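You operate a simulated robot arm through the tools that you are given. There is no shell and no other tool.

You run a simulated robot arm. Do the job below in one go: nothing can be reset, and whatever is moved stays where it is left.

Task
Open the tea canister and the sugar tin, ready for tea.
Fine: hold the air key in till the red button is up, lift the canister lid; the tin's lid goes on the door side leaf, the sugar scoop in the tin.

The check looks at the end state, three seconds after you hand in, the way a careful person would. Anything else that was tipped, shoved, dropped, spilled or broken makes it a failure. Lids that push on must go on centred and level and be pressed home; caps that screw on are set level and turned clockwise until they are tight.

Robot
A 7-joint arm with a two-finger parallel gripper, fixed in place. Base frame: the origin is on the floor under the middle of its stand, x ahead of it, y to its left, z up; the work surface is at about z = 0.749. Units: m, rad, N and s.
It reaches about 1.247 m from its shoulder. Its first joint turns from -2.304 to 2.304 rad. Payload 3.91 kg.
Tool frame: the origin (TCP) lies between the finger pads and is the grasp point; the fingertips stand 0.03 m ahead of it; z points along the fingers, y is the line along which they close. The gripper opens to 0.11 m. The fingers are 0.02 m wide and 0.01 m thick; the gripper's body (0.048 by 0.112 m) begins 0.055 m behind the TCP.
Orientation is that of the tool frame in the base frame, as a unit quaternion [x, y, z, w]. With the fingers straight down and closing along the base's y, the tool's x points along the base's -x, its y along +y and its z along -z.

Tools
- The arm moves only by the tool step_arm. Its argument "deltas" is a list that holds one entry, the list of rows, each a list of 6 numbers: the shift along the tool's x, y, z in units of 250 mm (1.0 is 250 mm), then the turn, a rotation vector about the tool's x, y, z in units of 60 degrees (1.0 is 60 degrees). In form: [[[tx, ty, tz, rx, ry, rz], ...]]. A call has 1 to 20 rows; each row is the pose to reach, as a shift and turn from the pose commanded when the call began, along the tool's axes at that moment. "fingers" is the finger opening in m, from 0 to 0.11, set as the call begins (left out, the last holds). A call with a number of a shift or a turn outside -1 to 1 is refused whole. Each row takes 0.2 s and may step no farther than 0.05 m and 0.15 rad from the row before; otherwise, or with a gripper value out of range, the whole call is refused. Where a pose cannot be reached the arm comes as near as it can. A force on the tool above 40 N (or 10 N above the force at the start of the call, whichever is more), or a blocked arm, ends the call early, and 0.2 s more pass. Each finger travels about 0.108 m/s and halts on what it meets, pressing with about 20 N; the grip force reading is that of the motor and also rises with nothing between the fingers. The clock runs only during rows and for 0.2 s after the last one: add rows that repeat a pose to give the fingers time. It gives the time, the measured TCP pose, the force on the tool (base axes), the opening and the grip force at its end, in the units of the frame above (readings bear some noise), with the torque about the TCP (base axes, N m) and any sound that the robot's microphone picked up.
- Cameras (640 x 400 px; columns grow to the right, rows downward): "scene" is fixed at [0.2201, -0.4997, 1.4042]; the picture's right is [0.87, -0.50, 0.00], its down [-0.22, -0.39, -0.89] and it looks along [0.45, 0.77, -0.45] (base axes); focal length 366 px, centre (320, 200). "wrist" rides on the gripper at [0.072, 0.017, -0.103] in the tool frame; the picture's right is [-0.23, 0.97, 0.00], its down [-0.76, -0.18, -0.62] and it looks along [-0.61, -0.14, 0.78] (tool axes); focal length 222 px, centre (320, 200). There is no depth. A picture from a camera that has moved, and an enlarged one, comes with that camera's place and axes in the base frame and with its lens.
- grab_frame(camera): a new picture of that camera. The clock stands still meanwhile.
- inspect(camera, box): a new picture of the part [left, top, right, bottom] of that camera's present view, enlarged. The clock stands still meanwhile.
- close_job(): hands the job in; it is judged then, once.

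Nothing tells you positions but the pictures and the camera data. Unless the task says otherwise, let go and move clear before handing in.

The tools are called after "Request:" by a JSON object that holds its "fn" and its "kwargs". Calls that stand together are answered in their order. step_arm: Moves the arm, as the interface text tells. Its arguments: {"type":"object","properties":{"deltas":{"type":"array","items":{"type":"array","items":{"type":"array","items":{"type":"number"}}}},"fingers":{"type":"number"}},"required":["deltas"]} The other tools are called the same way: grab_frame (camera) takes a picture; inspect (camera, box) takes an enlarged picture of a part of a camera's view; close_job () hands the job in.

At the start:

```text
time_s: 0.0
eef_pos: [0.5738, 0.385, 1.1302]
ee_rot: [0.0, 1.0, -0.001, 0.0]
wrist_force: [0.9, -0.3, -0.7]
moment: [0.01, -0.02, -0.06]
finger_gap: 0.1102
gripper_force: 0.2
```

scene: 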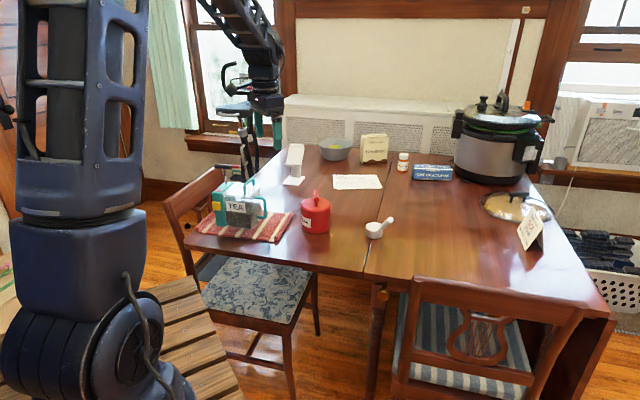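
wrist: 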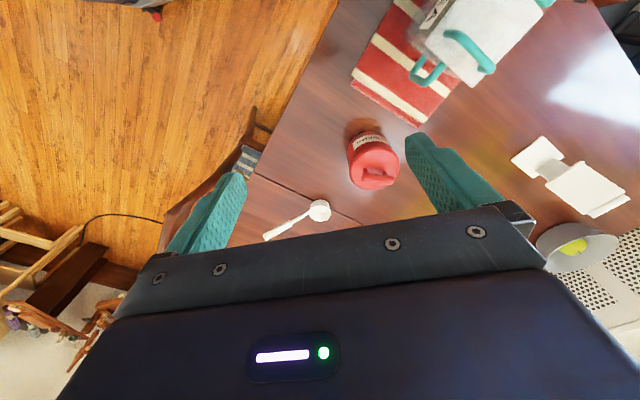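

I see a drop-leaf table with a tea canister on a striped cloth, a red sugar tin, a scoop, a pressure cooker and some cards. I'll look at each of them more closely before I move.

Request:
{"fn": "inspect", "kwargs": {"camera": "scene", "box": [180, 160, 340, 260]}}

Request:
{"fn": "inspect", "kwargs": {"camera": "scene", "box": [270, 130, 430, 230]}}

Request:
{"fn": "inspect", "kwargs": {"camera": "scene", "box": [340, 180, 580, 330]}}

Request:
{"fn": "inspect", "kwargs": {"camera": "wrist", "box": [320, 0, 640, 200]}}

Request:
{"fn": "inspect", "kwargs": {"camera": "scene", "box": [430, 80, 640, 211]}}

```text
4.00 times, centred on (260, 210) of scene
camera zoom: at [0.2201, -0.4997, 1.4042], right [0.87, -0.5, 0.0], down [-0.22, -0.39, -0.89], along [0.45, 0.77, -0.45], focal length 1465 px, centre (560, 160)
```

zoom: 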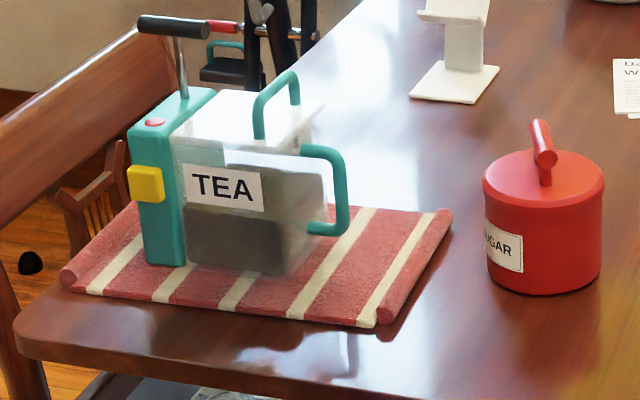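

```text
4.00 times, centred on (350, 180) of scene
camera zoom: at [0.2201, -0.4997, 1.4042], right [0.87, -0.5, 0.0], down [-0.22, -0.39, -0.89], along [0.45, 0.77, -0.45], focal length 1465 px, centre (200, 280)
```

zoom: 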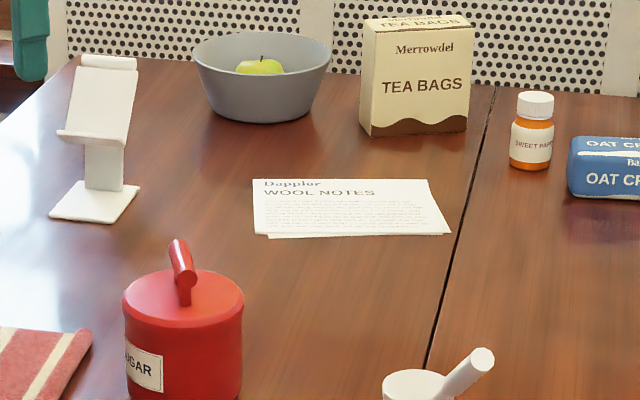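

```text
2.67 times, centred on (460, 255) of scene
camera zoom: at [0.2201, -0.4997, 1.4042], right [0.87, -0.5, 0.0], down [-0.22, -0.39, -0.89], along [0.45, 0.77, -0.45], focal length 977 px, centre (-53, 53)
```

zoom: 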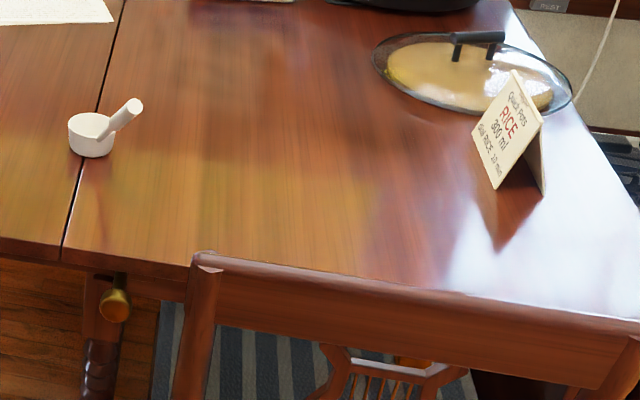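

```text
2.00 times, centred on (480, 100) of wrist
camera zoom: at [0.5003, 0.4026, 1.2342], right [0.23, 0.97, 0.0], down [0.76, -0.18, 0.62], along [0.61, -0.14, -0.78], focal length 444 px, centre (0, 400)
```

zoom: 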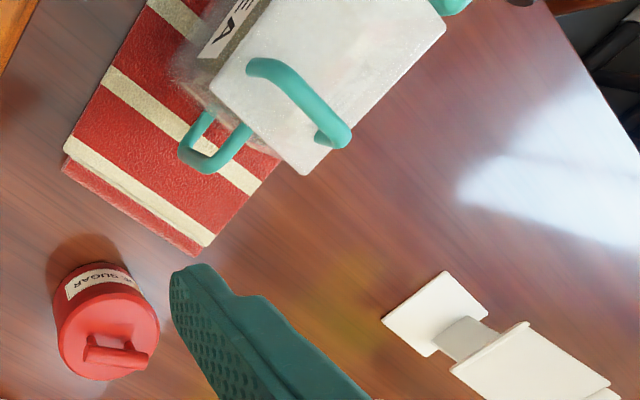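

```text
3.05 times, centred on (535, 146) of scene
camera zoom: at [0.2201, -0.4997, 1.4042], right [0.87, -0.5, 0.0], down [-0.22, -0.39, -0.89], along [0.45, 0.77, -0.45], focal length 1116 px, centre (-335, 366)
```

zoom: 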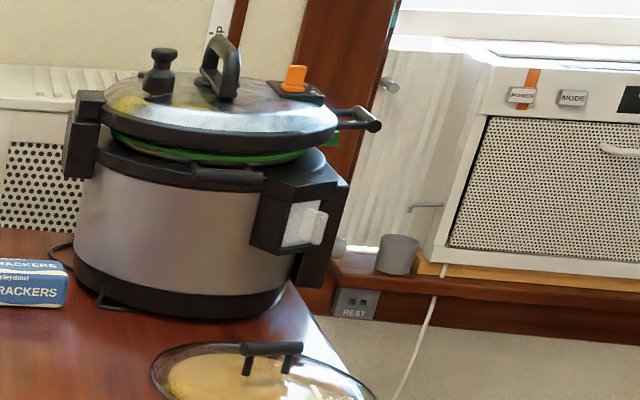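

The canister sits on the near-left leaf with a yellow key and a red button, and the tin and scoop are to its right. I need to find the door and see the canister's mechanism, so I'm zooming in before I move anything.

Request:
{"fn": "inspect", "kwargs": {"camera": "scene", "box": [200, 150, 280, 200]}}

Request:
{"fn": "inspect", "kwargs": {"camera": "scene", "box": [205, 180, 285, 230]}}

Request:
{"fn": "inspect", "kwargs": {"camera": "scene", "box": [480, 200, 640, 300]}}

Request:
{"fn": "inspect", "kwargs": {"camera": "scene", "box": [0, 0, 320, 200]}}

Request:
{"fn": "inspect", "kwargs": {"camera": "wrist", "box": [0, 0, 320, 200]}}

Request:
{"fn": "inspect", "kwargs": {"camera": "scene", "box": [420, 0, 640, 137]}}

```text
8.00 times, centred on (240, 175) of scene
camera zoom: at [0.2201, -0.4997, 1.4042], right [0.87, -0.5, 0.0], down [-0.22, -0.39, -0.89], along [0.45, 0.77, -0.45], focal length 2930 px, centre (960, 400)
```

zoom: 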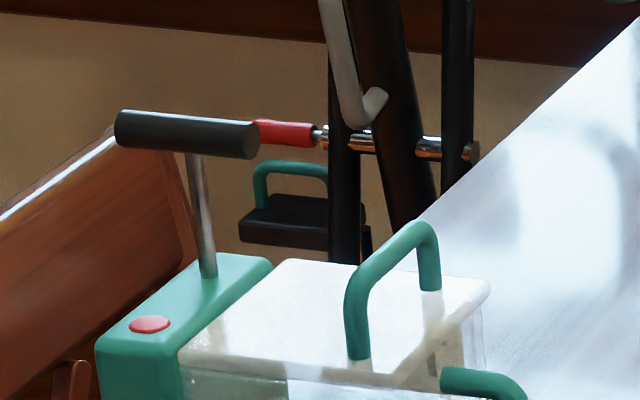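

```text
8.00 times, centred on (245, 205) of scene
camera zoom: at [0.2201, -0.4997, 1.4042], right [0.87, -0.5, 0.0], down [-0.22, -0.39, -0.89], along [0.45, 0.77, -0.45], focal length 2930 px, centre (920, 160)
```

zoom: 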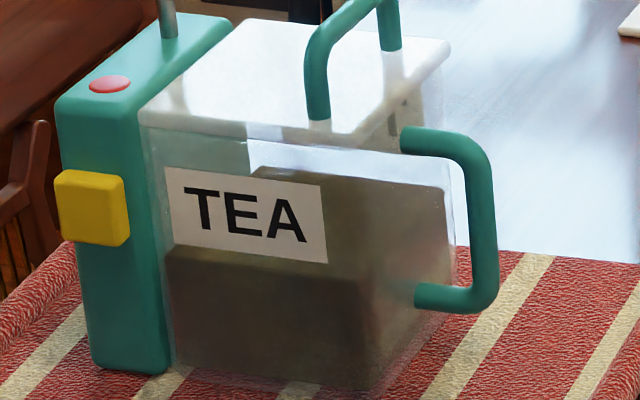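

```text
4.00 times, centred on (560, 250) of scene
camera zoom: at [0.2201, -0.4997, 1.4042], right [0.87, -0.5, 0.0], down [-0.22, -0.39, -0.89], along [0.45, 0.77, -0.45], focal length 1465 px, centre (-640, 0)
```

zoom: 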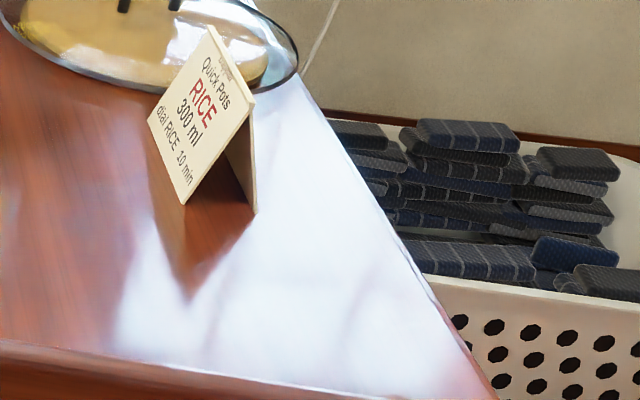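

```text
2.00 times, centred on (160, 100) of scene
camera zoom: at [0.2201, -0.4997, 1.4042], right [0.87, -0.5, 0.0], down [-0.22, -0.39, -0.89], along [0.45, 0.77, -0.45], focal length 732 px, centre (640, 400)
```

zoom: 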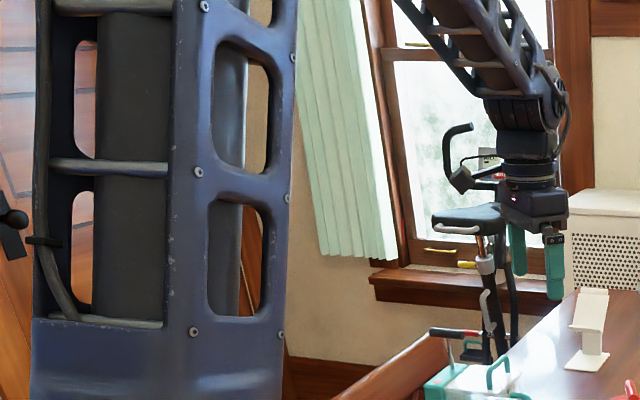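

```text
2.00 times, centred on (160, 100) of wrist
camera zoom: at [0.5003, 0.4026, 1.2342], right [0.23, 0.97, 0.0], down [0.76, -0.18, 0.62], along [0.61, -0.14, -0.78], focal length 444 px, centre (640, 400)
```

zoom: 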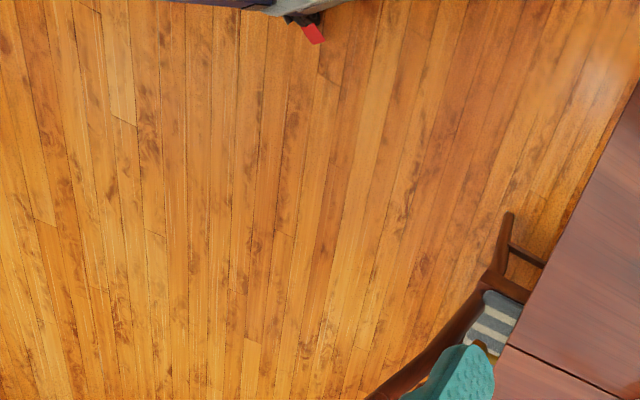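

```text
2.91 times, centred on (530, 68) of scene
camera zoom: at [0.2201, -0.4997, 1.4042], right [0.87, -0.5, 0.0], down [-0.22, -0.39, -0.89], along [0.45, 0.77, -0.45], focal length 1065 px, centre (-291, 582)
```

zoom: 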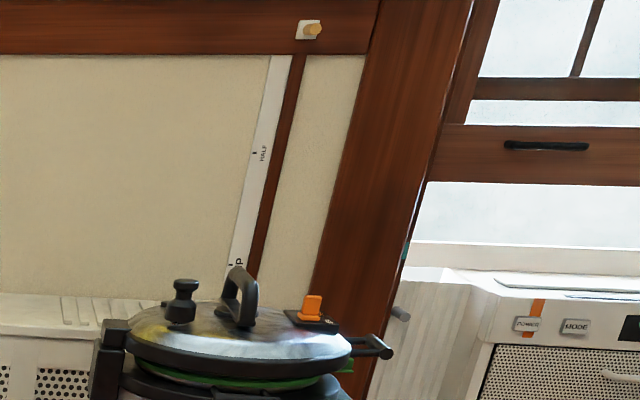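

The canister looks like a vacuum type: yellow air key on the teal pump block, red button on top, white lid with a teal arch handle. I can't tell where the door is, so I'll tilt the wrist up in free air and look around.

Request:
{"fn": "step_arm", "kwargs": {"deltas": [[[0, 0, 0, 0, -0.1, 0], [0, 0, 0, 0, -0.2, 0], [0, 0, 0, 0, -0.3, 0], [0, 0, 0, 0, -0.4, 0], [0, 0, 0, 0, -0.5, 0], [0, 0, 0, 0, -0.6, 0], [0, 0, 0, 0, -0.7, 0]]]}}

Request:
{"fn": "grab_frame", "kwargs": {"camera": "wrist"}}

```text
time_s: 1.6
eef_pos: [0.5732, 0.3861, 1.131]
ee_rot: [0.001, 0.933, 0.0, 0.359]
wrist_force: [-0.3, 0.0, -0.7]
moment: [0.02, 0.01, 0.04]
finger_gap: 0.11
gripper_force: 0.1
```

```text
taken
camera wrist: at [0.4494, 0.4024, 1.1591], right [0.17, 0.97, 0.15], down [0.15, -0.18, 0.97], along [0.97, -0.14, -0.17], focal length 222 px, centre (320, 200)
```

wrist: 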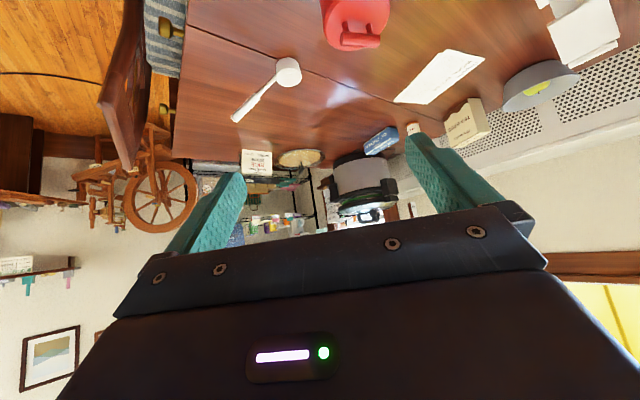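

From here I see the spinning wheel and shelves beyond the table, but no door yet. I'll turn the wrist to the left (+y) to look at that side of the room.

Request:
{"fn": "step_arm", "kwargs": {"deltas": [[[0, 0, 0, -0.09, 0, -0.099], [0, 0, 0, -0.179, 0, -0.198], [0, 0, 0, -0.269, 0, -0.298], [0, 0, 0, -0.358, 0, -0.397], [0, 0, 0, -0.448, 0, -0.496], [0, 0, 0, -0.538, 0, -0.595], [0, 0, 0, -0.627, 0, -0.694], [0, 0, 0, -0.717, 0, -0.794], [0, 0, 0, -0.806, 0, -0.893], [0, 0, 0, -0.896, 0, -0.992]]]}}

Request:
{"fn": "grab_frame", "kwargs": {"camera": "wrist"}}

```text
time_s: 3.8
eef_pos: [0.5552, 0.4012, 1.1314]
ee_rot: [-0.614, 0.703, 0.236, 0.27]
wrist_force: [3.2, -4.4, 0.7]
moment: [0.19, 0.21, 0.21]
finger_gap: 0.1099
gripper_force: 0.1
```

```text
taken
camera wrist: at [0.5222, 0.2814, 1.1595], right [-0.94, 0.3, 0.15], down [0.2, 0.12, 0.97], along [0.27, 0.95, -0.17], focal length 222 px, centre (320, 200)
```

wrist: 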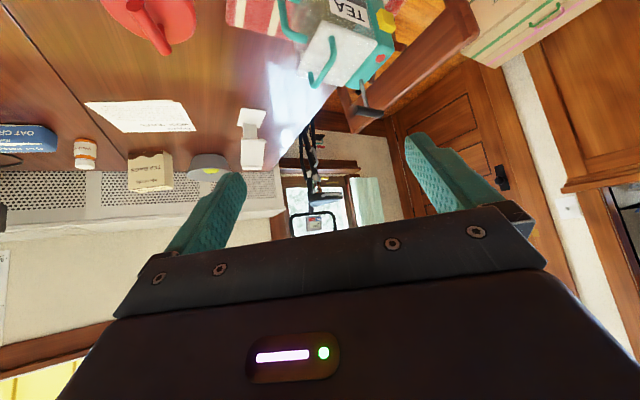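

There's a panelled door with a black handle on the left wall, past the canister end of the table. I'll zoom in on it, then look further round for any other doors.

Request:
{"fn": "inspect", "kwargs": {"camera": "wrist", "box": [320, 0, 640, 200]}}

Request:
{"fn": "inspect", "kwargs": {"camera": "wrist", "box": [0, 0, 400, 250]}}

Request:
{"fn": "grab_frame", "kwargs": {"camera": "scene"}}

```text
2.00 times, centred on (480, 100) of wrist
camera zoom: at [0.5222, 0.2814, 1.1595], right [-0.94, 0.3, 0.15], down [0.2, 0.12, 0.97], along [0.27, 0.95, -0.17], focal length 444 px, centre (0, 400)
```

zoom: 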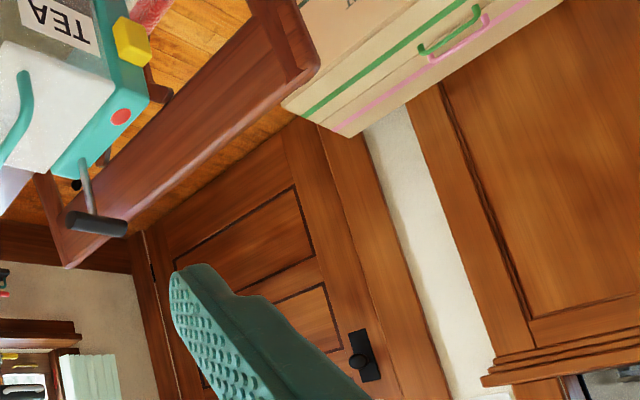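

```text
1.60 times, centred on (200, 125) of wrist
camera zoom: at [0.5222, 0.2814, 1.1595], right [-0.94, 0.3, 0.15], down [0.2, 0.12, 0.97], along [0.27, 0.95, -0.17], focal length 355 px, centre (512, 320)
```

zoom: 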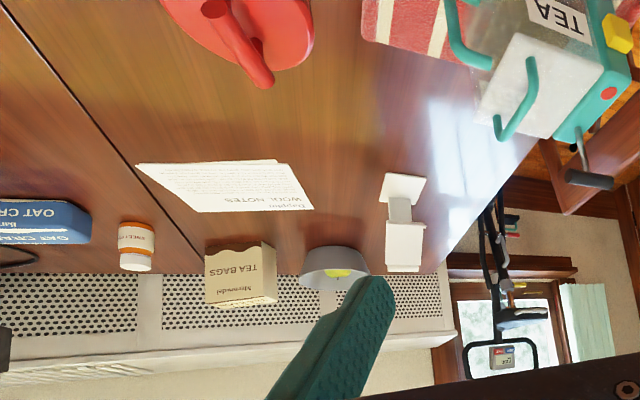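

```text
taken
```

scene: 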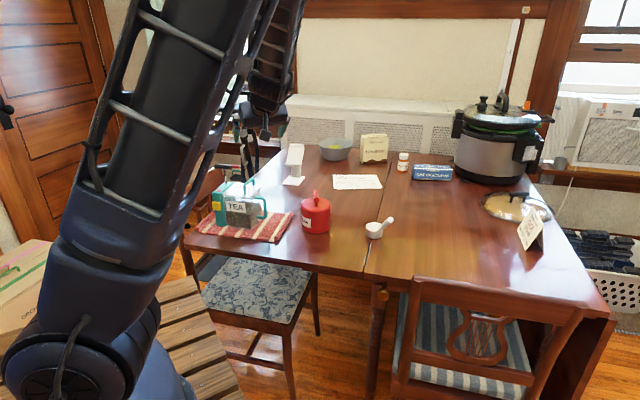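

One door is confirmed on the left wall, beyond the canister leaf. I'll turn back and look to the right to rule out any others.

Request:
{"fn": "step_arm", "kwargs": {"deltas": [[[0, 0, 0, 0.09, 0, 0.099], [0, 0, 0, 0.179, 0, 0.198], [0, 0, 0, 0.269, 0, 0.298], [0, 0, 0, 0.358, 0, 0.397], [0, 0, 0, 0.448, 0, 0.496], [0, 0, 0, 0.538, 0, 0.595], [0, 0, 0, 0.627, 0, 0.694], [0, 0, 0, 0.717, 0, 0.794], [0, 0, 0, 0.806, 0, 0.893], [0, 0, 0, 0.896, 0, 0.992]]]}}

Request:
{"fn": "step_arm", "kwargs": {"deltas": [[[0, 0, 0, 0.09, 0, 0.099], [0, 0, 0, 0.179, 0, 0.198], [0, 0, 0, 0.269, 0, 0.298], [0, 0, 0, 0.358, 0, 0.397], [0, 0, 0, 0.448, 0, 0.496], [0, 0, 0, 0.538, 0, 0.595], [0, 0, 0, 0.627, 0, 0.694], [0, 0, 0, 0.717, 0, 0.794]]]}}

Request:
{"fn": "grab_frame", "kwargs": {"camera": "wrist"}}

Request:
{"fn": "grab_frame", "kwargs": {"camera": "scene"}}

```text
time_s: 6.0
eef_pos: [0.5729, 0.385, 1.1305]
ee_rot: [0.0, 0.934, 0.0, 0.358]
wrist_force: [0.2, -0.7, 0.5]
moment: [0.02, 0.03, 0.06]
finger_gap: 0.1101
gripper_force: 0.1
```

```text
time_s: 7.8
eef_pos: [0.5723, 0.3862, 1.1303]
ee_rot: [0.496, 0.791, -0.191, 0.304]
wrist_force: [0.2, 0.5, 0.0]
moment: [0.03, 0.0, 0.03]
finger_gap: 0.1101
gripper_force: 0.0
```

```text
taken
camera wrist: at [0.5345, 0.5038, 1.1592], right [0.95, 0.27, 0.15], down [-0.09, -0.21, 0.97], along [0.29, -0.94, -0.17], focal length 222 px, centre (320, 200)
```

wrist: 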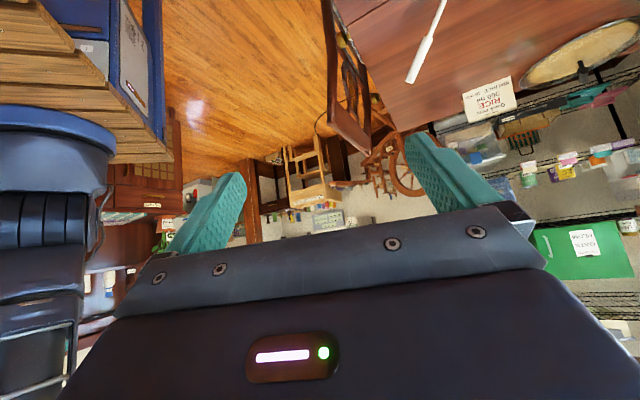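

```text
taken
```

scene: 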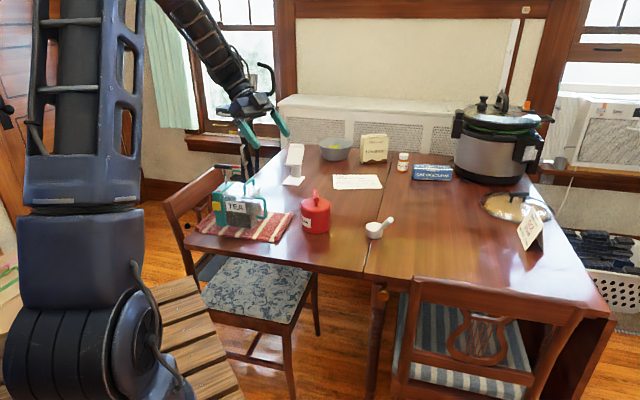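

On this side I see shelves, a spinning wheel, desk furniture and wooden posts. I'll zoom in to check whether any of it is a door.

Request:
{"fn": "inspect", "kwargs": {"camera": "wrist", "box": [90, 100, 410, 300]}}

Request:
{"fn": "inspect", "kwargs": {"camera": "wrist", "box": [380, 0, 640, 162]}}

Request:
{"fn": "inspect", "kwargs": {"camera": "wrist", "box": [0, 0, 320, 200]}}

```text
2.00 times, centred on (250, 200) of wrist
camera zoom: at [0.5345, 0.5038, 1.1592], right [0.95, 0.27, 0.15], down [-0.09, -0.21, 0.97], along [0.29, -0.94, -0.17], focal length 444 px, centre (460, 200)
```

zoom: 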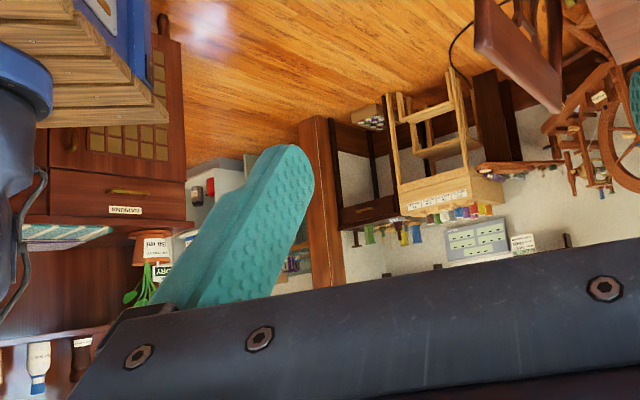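

```text
2.46 times, centred on (510, 81) of wrist
camera zoom: at [0.5345, 0.5038, 1.1592], right [0.95, 0.27, 0.15], down [-0.09, -0.21, 0.97], along [0.29, -0.94, -0.17], focal length 547 px, centre (-148, 493)
```

zoom: 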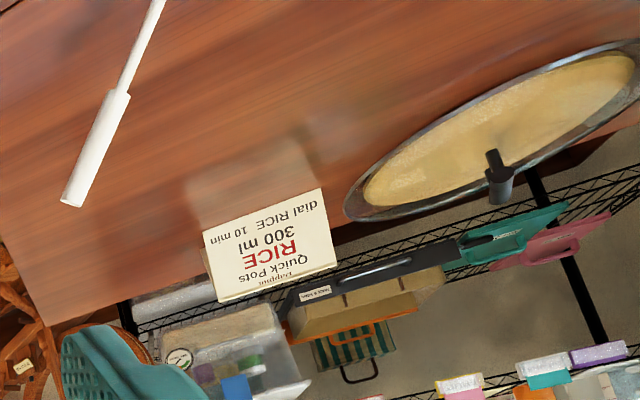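

```text
2.00 times, centred on (160, 100) of wrist
camera zoom: at [0.5345, 0.5038, 1.1592], right [0.95, 0.27, 0.15], down [-0.09, -0.21, 0.97], along [0.29, -0.94, -0.17], focal length 444 px, centre (640, 400)
```

zoom: 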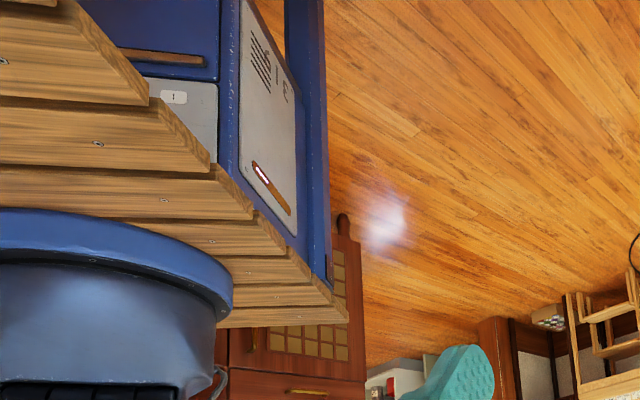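

The only door is on the left wall, so the door-side leaf is the left one, where the canister and tin already stand. I'm turning the wrist back to straight down so I can survey the canister from above.

Request:
{"fn": "step_arm", "kwargs": {"deltas": [[[0, 0, 0, -0.09, 0, -0.099], [0, 0, 0, -0.179, 0, -0.198], [0, 0, 0, -0.269, 0, -0.298], [0, 0, 0, -0.358, 0, -0.397], [0, 0, 0, -0.448, 0, -0.496], [0, 0, 0, -0.538, 0, -0.595], [0, 0, 0, -0.627, 0, -0.694], [0, 0, 0, -0.717, 0, -0.794]]]}}

Request:
{"fn": "step_arm", "kwargs": {"deltas": [[[0, 0, 0, 0, 0.1, 0], [0, 0, 0, 0, 0.2, 0], [0, 0, 0, 0, 0.3, 0], [0, 0, 0, 0, 0.4, 0], [0, 0, 0, 0, 0.5, 0], [0, 0, 0, 0, 0.6, 0], [0, 0, 0, 0, 0.7, 0]]]}}

```text
time_s: 9.6
eef_pos: [0.5731, 0.3856, 1.1307]
ee_rot: [-0.002, 0.934, 0.0, 0.358]
wrist_force: [0.9, -0.5, -0.4]
moment: [-0.03, 0.03, 0.0]
finger_gap: 0.1097
gripper_force: 0.2
```

```text
time_s: 11.2
eef_pos: [0.5747, 0.3861, 1.1312]
ee_rot: [-0.001, 1.0, 0.0, -0.001]
wrist_force: [-0.1, 0.1, -0.1]
moment: [-0.03, -0.01, 0.03]
finger_gap: 0.1102
gripper_force: 0.1
```

The wrist points straight down again. I'll move back and turn it so the camera looks at the canister's key side from above.

Request:
{"fn": "step_arm", "kwargs": {"deltas": [[[0.1075, 0.0275, 0, 0, 0, -0.1146], [0.215, 0.055, 0, 0, 0, -0.2292], [0.3225, 0.0825, 0, 0, 0, -0.3438], [0.43, 0.11, 0, 0, 0, -0.4584], [0.5375, 0.1375, 0, 0, 0, -0.573], [0.645, 0.165, 0, 0, 0, -0.6876], [0.7525, 0.1925, 0, 0, 0, -0.8022], [0.86, 0.22, 0, 0, 0, -0.9168]]]}}

Request:
{"fn": "grab_frame", "kwargs": {"camera": "wrist"}}

Request:
{"fn": "grab_frame", "kwargs": {"camera": "scene"}}

```text
time_s: 13.0
eef_pos: [0.3574, 0.4404, 1.1307]
ee_rot: [-0.463, 0.887, 0.0, 0.001]
wrist_force: [0.0, -0.3, 0.1]
moment: [0.0, 0.05, 0.02]
finger_gap: 0.1102
gripper_force: 0.1
```

```text
taken
camera wrist: at [0.3016, 0.3909, 1.2339], right [-0.67, 0.74, 0.0], down [0.58, 0.52, 0.62], along [0.46, 0.42, -0.78], focal length 222 px, centre (320, 200)
```

wrist: 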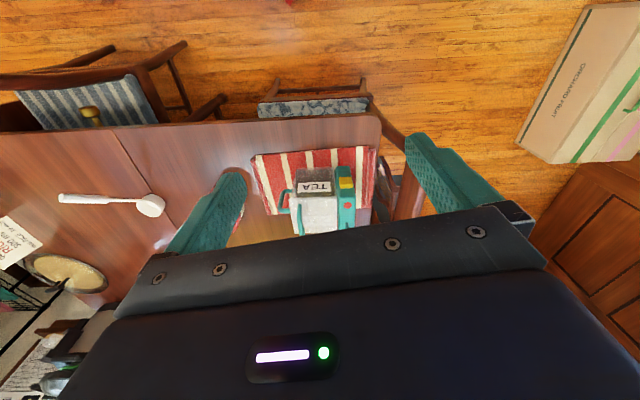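

```text
taken
```

scene: 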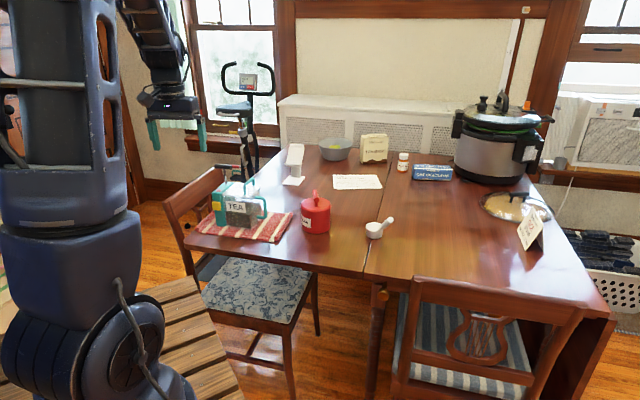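

The canister is in the wrist view with the cloth, key and button visible. I'll zoom in to measure it.

Request:
{"fn": "inspect", "kwargs": {"camera": "wrist", "box": [240, 135, 400, 235]}}

Request:
{"fn": "inspect", "kwargs": {"camera": "wrist", "box": [240, 70, 480, 220]}}

Request:
{"fn": "inspect", "kwargs": {"camera": "wrist", "box": [0, 130, 240, 280]}}

```text
4.00 times, centred on (320, 185) of wrist
camera zoom: at [0.3016, 0.3909, 1.2339], right [-0.67, 0.74, 0.0], down [0.58, 0.52, 0.62], along [0.46, 0.42, -0.78], focal length 888 px, centre (320, 260)
```

zoom: 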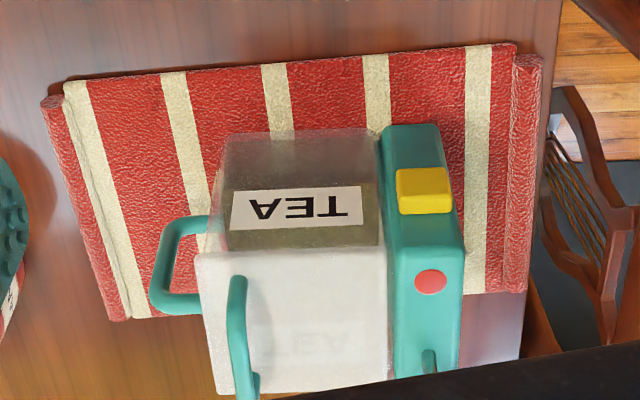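

```text
2.67 times, centred on (360, 145) of wrist
camera zoom: at [0.3016, 0.3909, 1.2339], right [-0.67, 0.74, 0.0], down [0.58, 0.52, 0.62], along [0.46, 0.42, -0.78], focal length 592 px, centre (213, 347)
```

zoom: 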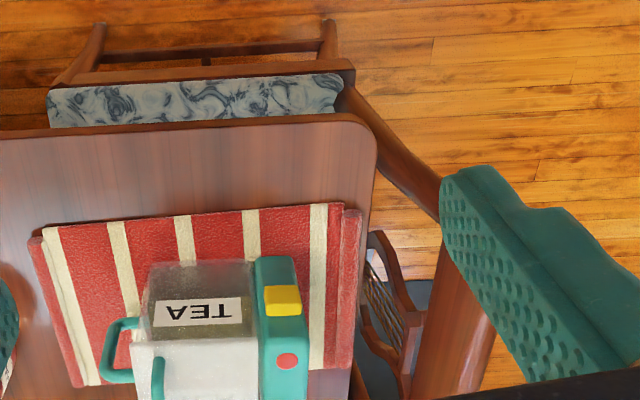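

```text
2.67 times, centred on (120, 205) of wrist
camera zoom: at [0.3016, 0.3909, 1.2339], right [-0.67, 0.74, 0.0], down [0.58, 0.52, 0.62], along [0.46, 0.42, -0.78], focal length 592 px, centre (853, 187)
```

zoom: 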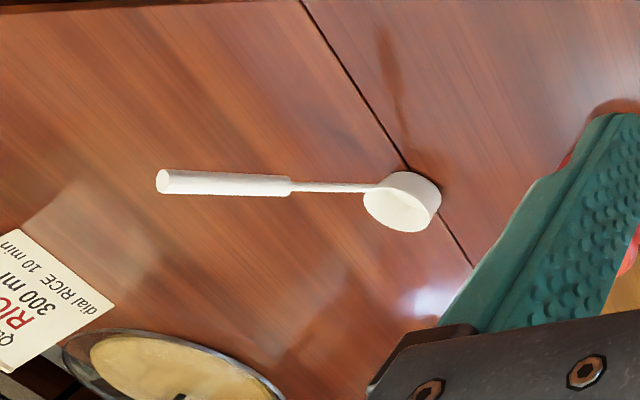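

I can now make out the block, key, red button, lid and arch handle, and the chair rail close to the left table edge. I'll move in closer for a more exact measurement, staying clear of everything.

Request:
{"fn": "step_arm", "kwargs": {"deltas": [[[-0.0988, 0.0124, 0.1128, 0, 0, 0], [-0.1976, 0.0248, 0.2256, 0, 0, 0], [-0.2964, 0.0372, 0.3384, 0, 0, 0], [-0.3952, 0.0496, 0.4512, 0, 0, 0], [-0.494, 0.062, 0.564, 0, 0, 0]]]}}

Request:
{"fn": "grab_frame", "kwargs": {"camera": "wrist"}}

Request:
{"fn": "inspect", "kwargs": {"camera": "wrist", "box": [160, 50, 480, 250]}}

```text
time_s: 14.2
eef_pos: [0.4167, 0.5519, 0.9888]
ee_rot: [-0.463, 0.886, 0.0, 0.002]
wrist_force: [-0.2, -0.4, 0.8]
moment: [0.03, -0.01, 0.02]
finger_gap: 0.1099
gripper_force: 0.1
```

```text
taken
camera wrist: at [0.3602, 0.5024, 1.0924], right [-0.67, 0.74, 0.0], down [0.58, 0.52, 0.62], along [0.46, 0.42, -0.78], focal length 222 px, centre (320, 200)
```

wrist: 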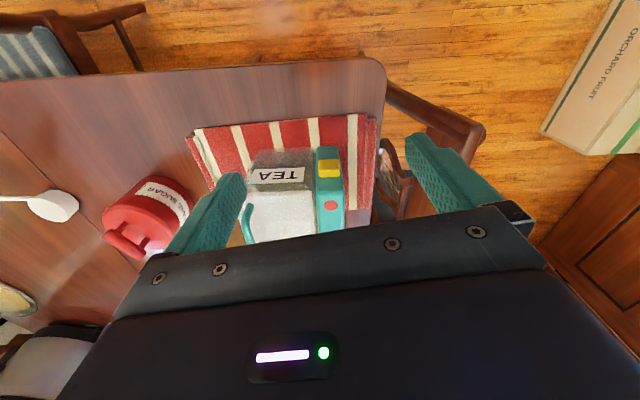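

```text
2.00 times, centred on (320, 150) of wrist
camera zoom: at [0.3602, 0.5024, 1.0924], right [-0.67, 0.74, 0.0], down [0.58, 0.52, 0.62], along [0.46, 0.42, -0.78], focal length 444 px, centre (320, 300)
```

zoom: 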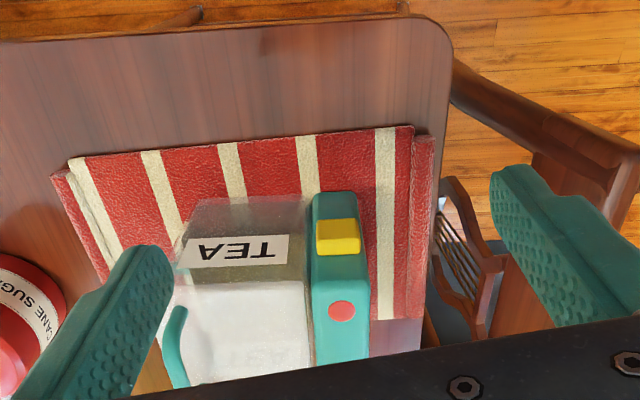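

I'll enlarge the key, button and block for measurement.

Request:
{"fn": "inspect", "kwargs": {"camera": "wrist", "box": [290, 130, 400, 230]}}

Request:
{"fn": "inspect", "kwargs": {"camera": "wrist", "box": [360, 60, 500, 230]}}

Request:
{"fn": "inspect", "kwargs": {"camera": "scene", "box": [205, 150, 285, 200]}}

```text
4.00 times, centred on (345, 180) of wrist
camera zoom: at [0.3602, 0.5024, 1.0924], right [-0.67, 0.74, 0.0], down [0.58, 0.52, 0.62], along [0.46, 0.42, -0.78], focal length 888 px, centre (220, 280)
```

zoom: 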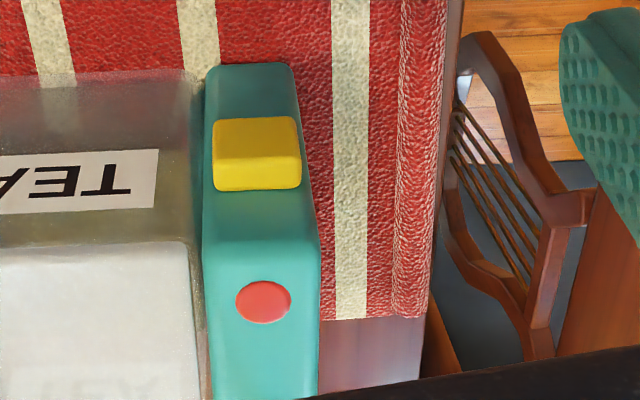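

```text
2.35 times, centred on (430, 145) of wrist
camera zoom: at [0.3602, 0.5024, 1.0924], right [-0.67, 0.74, 0.0], down [0.58, 0.52, 0.62], along [0.46, 0.42, -0.78], focal length 523 px, centre (61, 329)
```

zoom: 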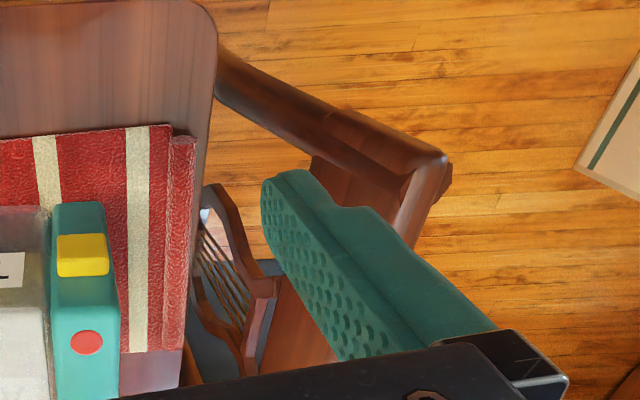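

```text
8.00 times, centred on (245, 175) of scene
camera zoom: at [0.2201, -0.4997, 1.4042], right [0.87, -0.5, 0.0], down [-0.22, -0.39, -0.89], along [0.45, 0.77, -0.45], focal length 2930 px, centre (920, 400)
```

zoom: 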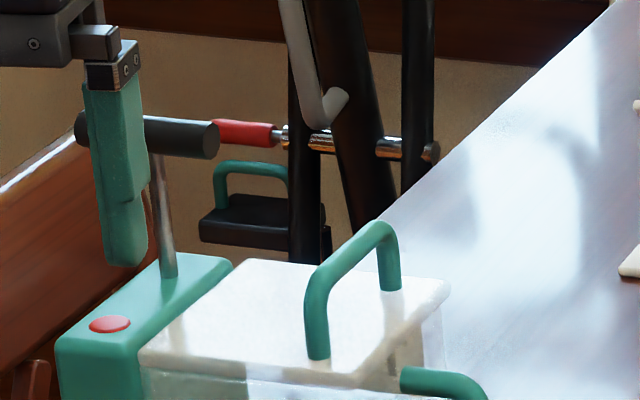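

I'll zoom further into the key in both cameras to measure how far it protrudes and how deep the block is.

Request:
{"fn": "inspect", "kwargs": {"camera": "wrist", "box": [335, 150, 375, 185]}}

Request:
{"fn": "inspect", "kwargs": {"camera": "scene", "box": [208, 188, 248, 228]}}

Request:
{"fn": "inspect", "kwargs": {"camera": "scene", "box": [205, 160, 253, 190]}}

```text
11.43 times, centred on (355, 168) of wrist
camera zoom: at [0.3602, 0.5024, 1.0924], right [-0.67, 0.74, 0.0], down [0.58, 0.52, 0.62], along [0.46, 0.42, -0.78], focal length 2538 px, centre (-80, 571)
```

zoom: 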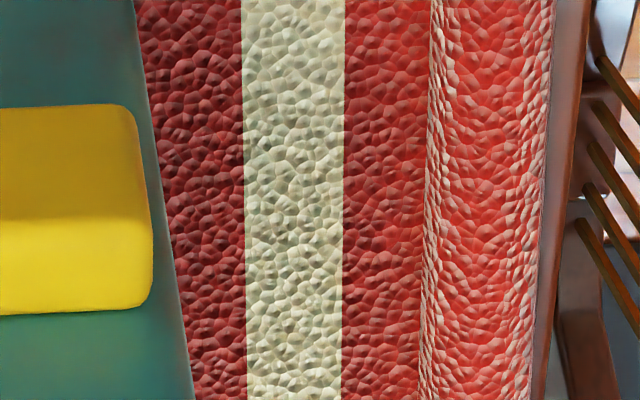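

```text
10.00 times, centred on (228, 208) of scene
camera zoom: at [0.2201, -0.4997, 1.4042], right [0.87, -0.5, 0.0], down [-0.22, -0.39, -0.89], along [0.45, 0.77, -0.45], focal length 3662 px, centre (1240, 120)
```

zoom: 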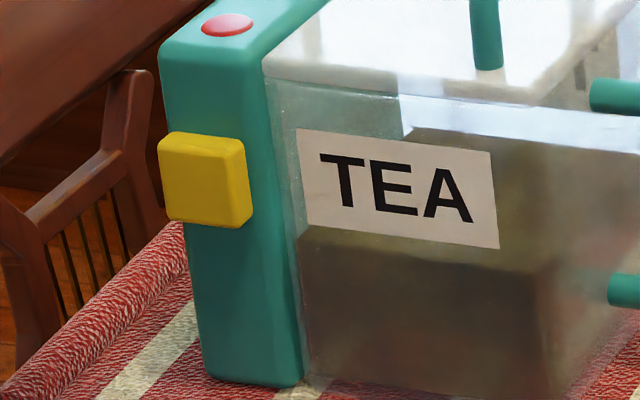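

```text
13.33 times, centred on (229, 175) of scene
camera zoom: at [0.2201, -0.4997, 1.4042], right [0.87, -0.5, 0.0], down [-0.22, -0.39, -0.89], along [0.45, 0.77, -0.45], focal length 4883 px, centre (1533, 533)
```

zoom: 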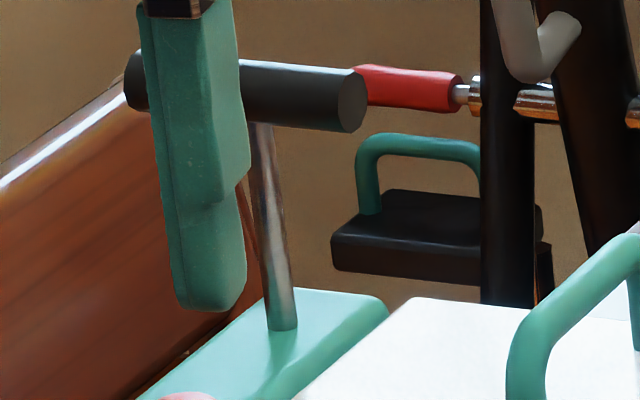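

The key is about 30 by 26 mm, protrudes about 12 mm, and is centred at roughly z 0.837. The lid's arch handle is off-centre to the right, so I want a view from another side to see how the lid sits.

Request:
{"fn": "step_arm", "kwargs": {"deltas": [[[0.0607, -0.1351, -0.0406, 0, 0, -0.1146], [0.1214, -0.2703, -0.0811, 0, 0, -0.2291], [0.1821, -0.4054, -0.1217, 0, 0, -0.3437], [0.2429, -0.5406, -0.1623, 0, 0, -0.4583], [0.3036, -0.6757, -0.2029, 0, 0, -0.5729], [0.3643, -0.8109, -0.2434, 0, 0, -0.6874], [0.425, -0.946, -0.284, 0, 0, -0.802]]]}}

Request:
{"fn": "grab_frame", "kwargs": {"camera": "wrist"}}

Request:
{"fn": "inspect", "kwargs": {"camera": "wrist", "box": [240, 60, 480, 210]}}

```text
time_s: 15.8
eef_pos: [0.5498, 0.3284, 1.0614]
ee_rot: [0.784, -0.621, 0.001, -0.001]
wrist_force: [0.0, 0.9, -0.3]
moment: [-0.05, -0.02, -0.04]
finger_gap: 0.1102
gripper_force: 0.1
```

```text
taken
camera wrist: at [0.5491, 0.2548, 1.1643], right [-1.0, 0.0, 0.0], down [0.0, 0.78, 0.62], along [0.0, 0.62, -0.78], focal length 222 px, centre (320, 200)
```

wrist: 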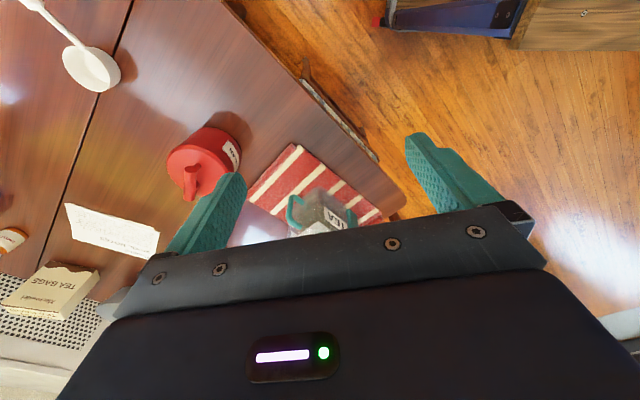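

```text
2.67 times, centred on (360, 135) of wrist
camera zoom: at [0.5491, 0.2548, 1.1643], right [-1.0, 0.0, 0.0], down [0.0, 0.78, 0.62], along [0.0, 0.62, -0.78], focal length 592 px, centre (213, 373)
```

zoom: 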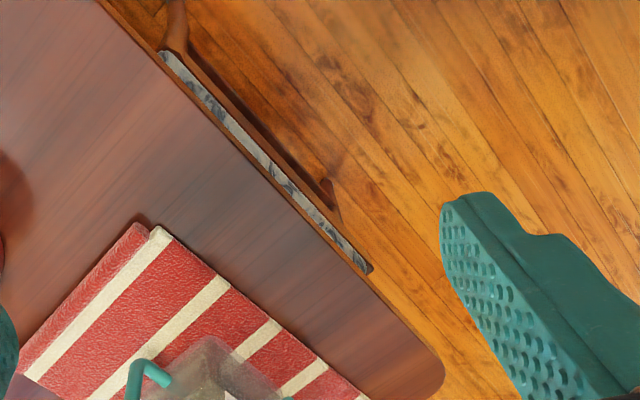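

The gripper body hides most of the canister from here. I'll tilt the wrist so the camera looks across at it.

Request:
{"fn": "step_arm", "kwargs": {"deltas": [[[0, 0, 0, 0, -0.12, 0], [0, 0, 0, 0, -0.24, 0], [0, 0, 0, 0, -0.36, 0], [0, 0, 0, 0, -0.48, 0]]]}}

Request:
{"fn": "grab_frame", "kwargs": {"camera": "wrist"}}

Request:
{"fn": "inspect", "kwargs": {"camera": "wrist", "box": [220, 40, 460, 190]}}

```text
time_s: 16.8
eef_pos: [0.5489, 0.3297, 1.0616]
ee_rot: [0.759, -0.601, -0.196, -0.156]
wrist_force: [-0.6, 0.2, 0.5]
moment: [-0.01, -0.03, 0.03]
finger_gap: 0.1102
gripper_force: 0.1
```

```text
taken
camera wrist: at [0.5577, 0.2149, 1.1166], right [-0.99, -0.03, 0.11], down [0.09, 0.4, 0.91], along [-0.07, 0.92, -0.39], focal length 222 px, centre (320, 200)
```

wrist: 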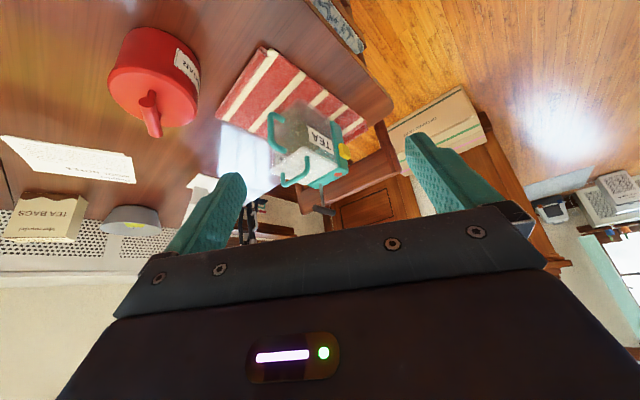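

```text
2.67 times, centred on (340, 115) of wrist
camera zoom: at [0.5577, 0.2149, 1.1166], right [-0.99, -0.03, 0.11], down [0.09, 0.4, 0.91], along [-0.07, 0.92, -0.39], focal length 592 px, centre (267, 427)
```

zoom: 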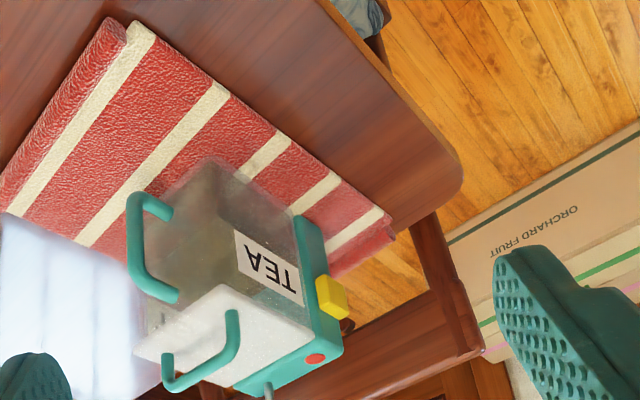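

This view shows the whole canister. I'll zoom in on the canister, then the tin.

Request:
{"fn": "inspect", "kwargs": {"camera": "wrist", "box": [255, 90, 375, 220]}}

Request:
{"fn": "inspect", "kwargs": {"camera": "wrist", "box": [90, 10, 230, 150]}}

Request:
{"fn": "inspect", "kwargs": {"camera": "wrist", "box": [320, 90, 480, 210]}}

```text
3.08 times, centred on (315, 155) of wrist
camera zoom: at [0.5577, 0.2149, 1.1166], right [-0.99, -0.03, 0.11], down [0.09, 0.4, 0.91], along [-0.07, 0.92, -0.39], focal length 684 px, centre (335, 338)
```

zoom: 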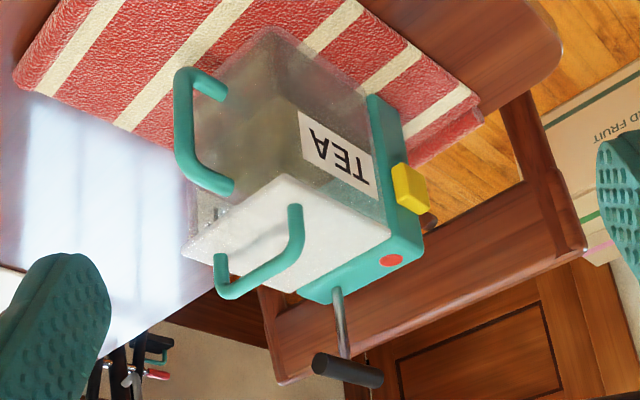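

```text
2.86 times, centred on (160, 80) of wrist
camera zoom: at [0.5577, 0.2149, 1.1166], right [-0.99, -0.03, 0.11], down [0.09, 0.4, 0.91], along [-0.07, 0.92, -0.39], focal length 635 px, centre (777, 543)
```

zoom: 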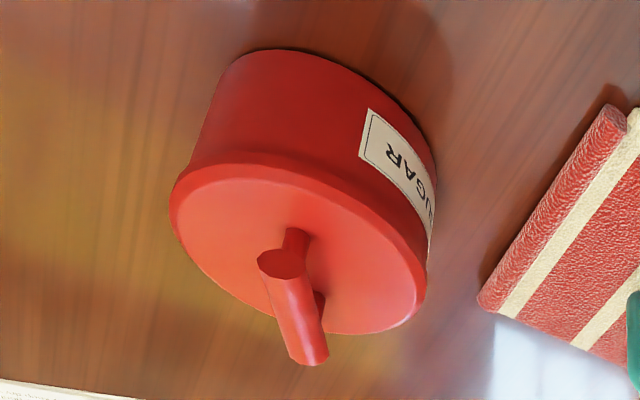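

```text
3.33 times, centred on (400, 150) of wrist
camera zoom: at [0.5577, 0.2149, 1.1166], right [-0.99, -0.03, 0.11], down [0.09, 0.4, 0.91], along [-0.07, 0.92, -0.39], focal length 740 px, centre (53, 367)
```

zoom: 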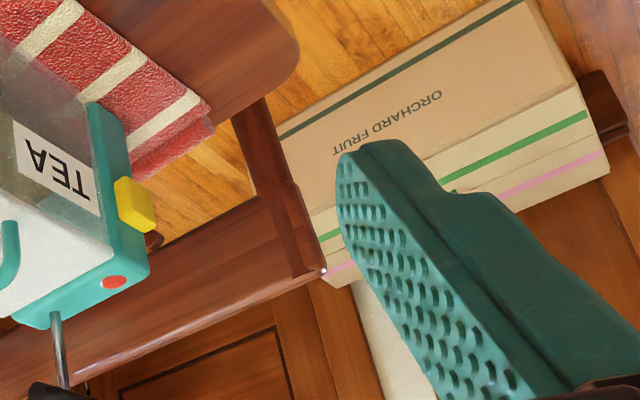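

The canister stands at about (0.52, 0.62), and the tin's push-on lid has a T-shaped knob. I plan to pinch the key against the back of the block, so the canister isn't pushed. First I'll undo the tilt.

Request:
{"fn": "step_arm", "kwargs": {"deltas": [[[0, 0, 0, 0, 0.12, 0], [0, 0, 0, 0, 0.24, 0], [0, 0, 0, 0, 0.36, 0], [0, 0, 0, 0, 0.48, 0]]]}}

```text
time_s: 17.8
eef_pos: [0.5488, 0.328, 1.0612]
ee_rot: [0.783, -0.622, 0.001, 0.001]
wrist_force: [0.2, -0.2, 0.3]
moment: [0.01, -0.02, 0.02]
finger_gap: 0.1098
gripper_force: 0.2
```

Next I'll lift, move toward the canister and turn the wrist to line up with its sides.

Request:
{"fn": "step_arm", "kwargs": {"deltas": [[[-0.1373, 0.0023, -0.0533, 0, 0, -0.0897], [-0.2747, 0.0047, -0.1067, 0, 0, -0.1793], [-0.412, 0.007, -0.16, 0, 0, -0.269], [-0.5493, 0.0093, -0.2133, 0, 0, -0.3587], [-0.6867, 0.0117, -0.2667, 0, 0, -0.4483], [-0.824, 0.014, -0.32, 0, 0, -0.538]]]}}

```text
time_s: 19.2
eef_pos: [0.4997, 0.5283, 1.1423]
ee_rot: [0.925, -0.379, 0.0, 0.001]
wrist_force: [-0.6, -0.7, -0.3]
moment: [0.01, 0.01, -0.01]
finger_gap: 0.1098
gripper_force: 0.1
```

The wrist is aligned with the canister's long side. I'll tilt it and move above the block for a straight-down view.

Request:
{"fn": "step_arm", "kwargs": {"deltas": [[[-0.0968, -0.0528, 0.032, 0, 0.1229, 0], [-0.1936, -0.1056, 0.064, 0, 0.2458, 0], [-0.2904, -0.1584, 0.096, 0, 0.3687, 0], [-0.3872, -0.2112, 0.128, 0, 0.4916, 0], [-0.484, -0.264, 0.16, 0, 0.6145, 0], [-0.484, -0.264, 0.16, 0, 0.6145, 0]]]}}

Request:
{"fn": "grab_frame", "kwargs": {"camera": "wrist"}}

Request:
{"fn": "grab_frame", "kwargs": {"camera": "scene"}}

```text
time_s: 20.6
eef_pos: [0.4573, 0.6598, 1.1012]
ee_rot: [0.878, -0.36, 0.293, 0.12]
wrist_force: [-0.2, -0.9, 0.4]
moment: [0.0, -0.01, -0.02]
finger_gap: 0.1101
gripper_force: 0.0
```

```text
taken
camera wrist: at [0.443, 0.6519, 1.2267], right [-0.81, -0.57, -0.14], down [-0.58, 0.82, 0.04], along [0.09, 0.11, -0.99], focal length 222 px, centre (320, 200)
```

wrist: 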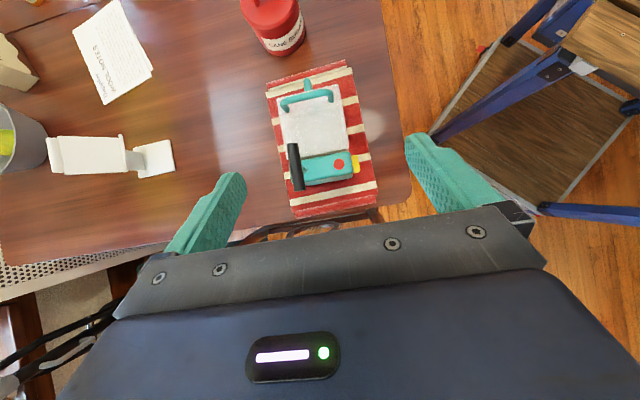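

```text
taken
```

scene: 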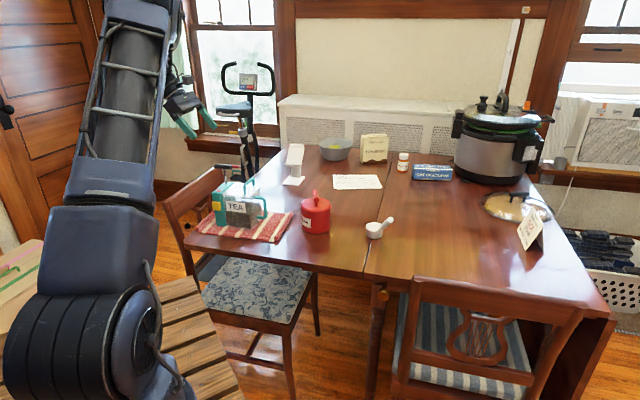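

The arm reached this pose well, and the camera now looks almost straight down on the canister. I'll zoom in for exact plan positions.

Request:
{"fn": "inspect", "kwargs": {"camera": "wrist", "box": [250, 50, 400, 220]}}

Request:
{"fn": "inspect", "kwargs": {"camera": "wrist", "box": [275, 130, 375, 200]}}

Request:
{"fn": "inspect", "kwargs": {"camera": "wrist", "box": [220, 0, 340, 70]}}

```text
2.35 times, centred on (325, 135) of wrist
camera zoom: at [0.443, 0.6519, 1.2267], right [-0.81, -0.57, -0.14], down [-0.58, 0.82, 0.04], along [0.09, 0.11, -0.99], focal length 523 px, centre (308, 353)
```

zoom: 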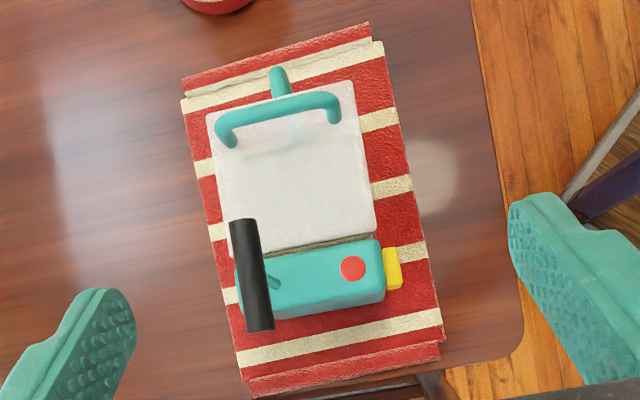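

```text
5.71 times, centred on (325, 165) of wrist
camera zoom: at [0.443, 0.6519, 1.2267], right [-0.81, -0.57, -0.14], down [-0.58, 0.82, 0.04], along [0.09, 0.11, -0.99], focal length 1269 px, centre (291, 400)
```

zoom: 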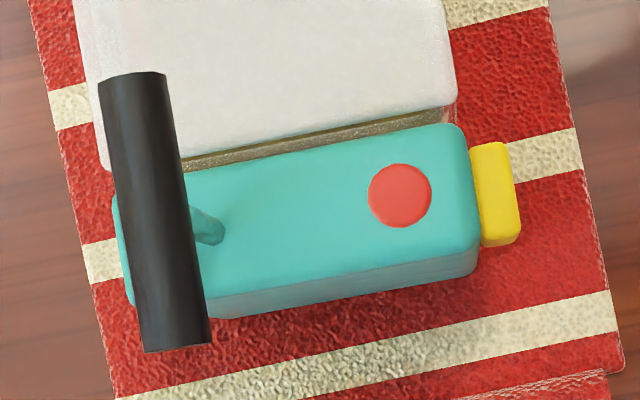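

```text
5.33 times, centred on (280, 35) of wrist
camera zoom: at [0.443, 0.6519, 1.2267], right [-0.81, -0.57, -0.14], down [-0.58, 0.82, 0.04], along [0.09, 0.11, -0.99], focal length 1185 px, centre (533, 1080)
```

zoom: 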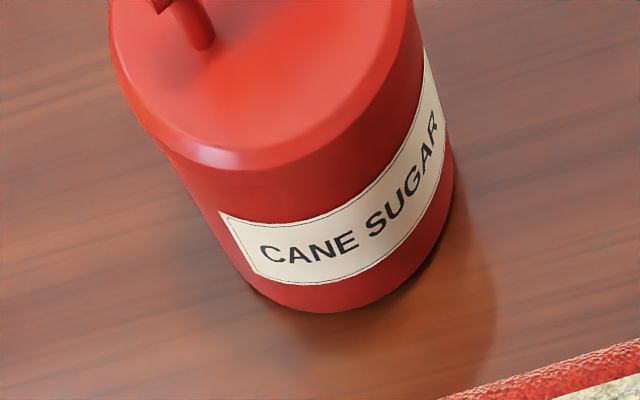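

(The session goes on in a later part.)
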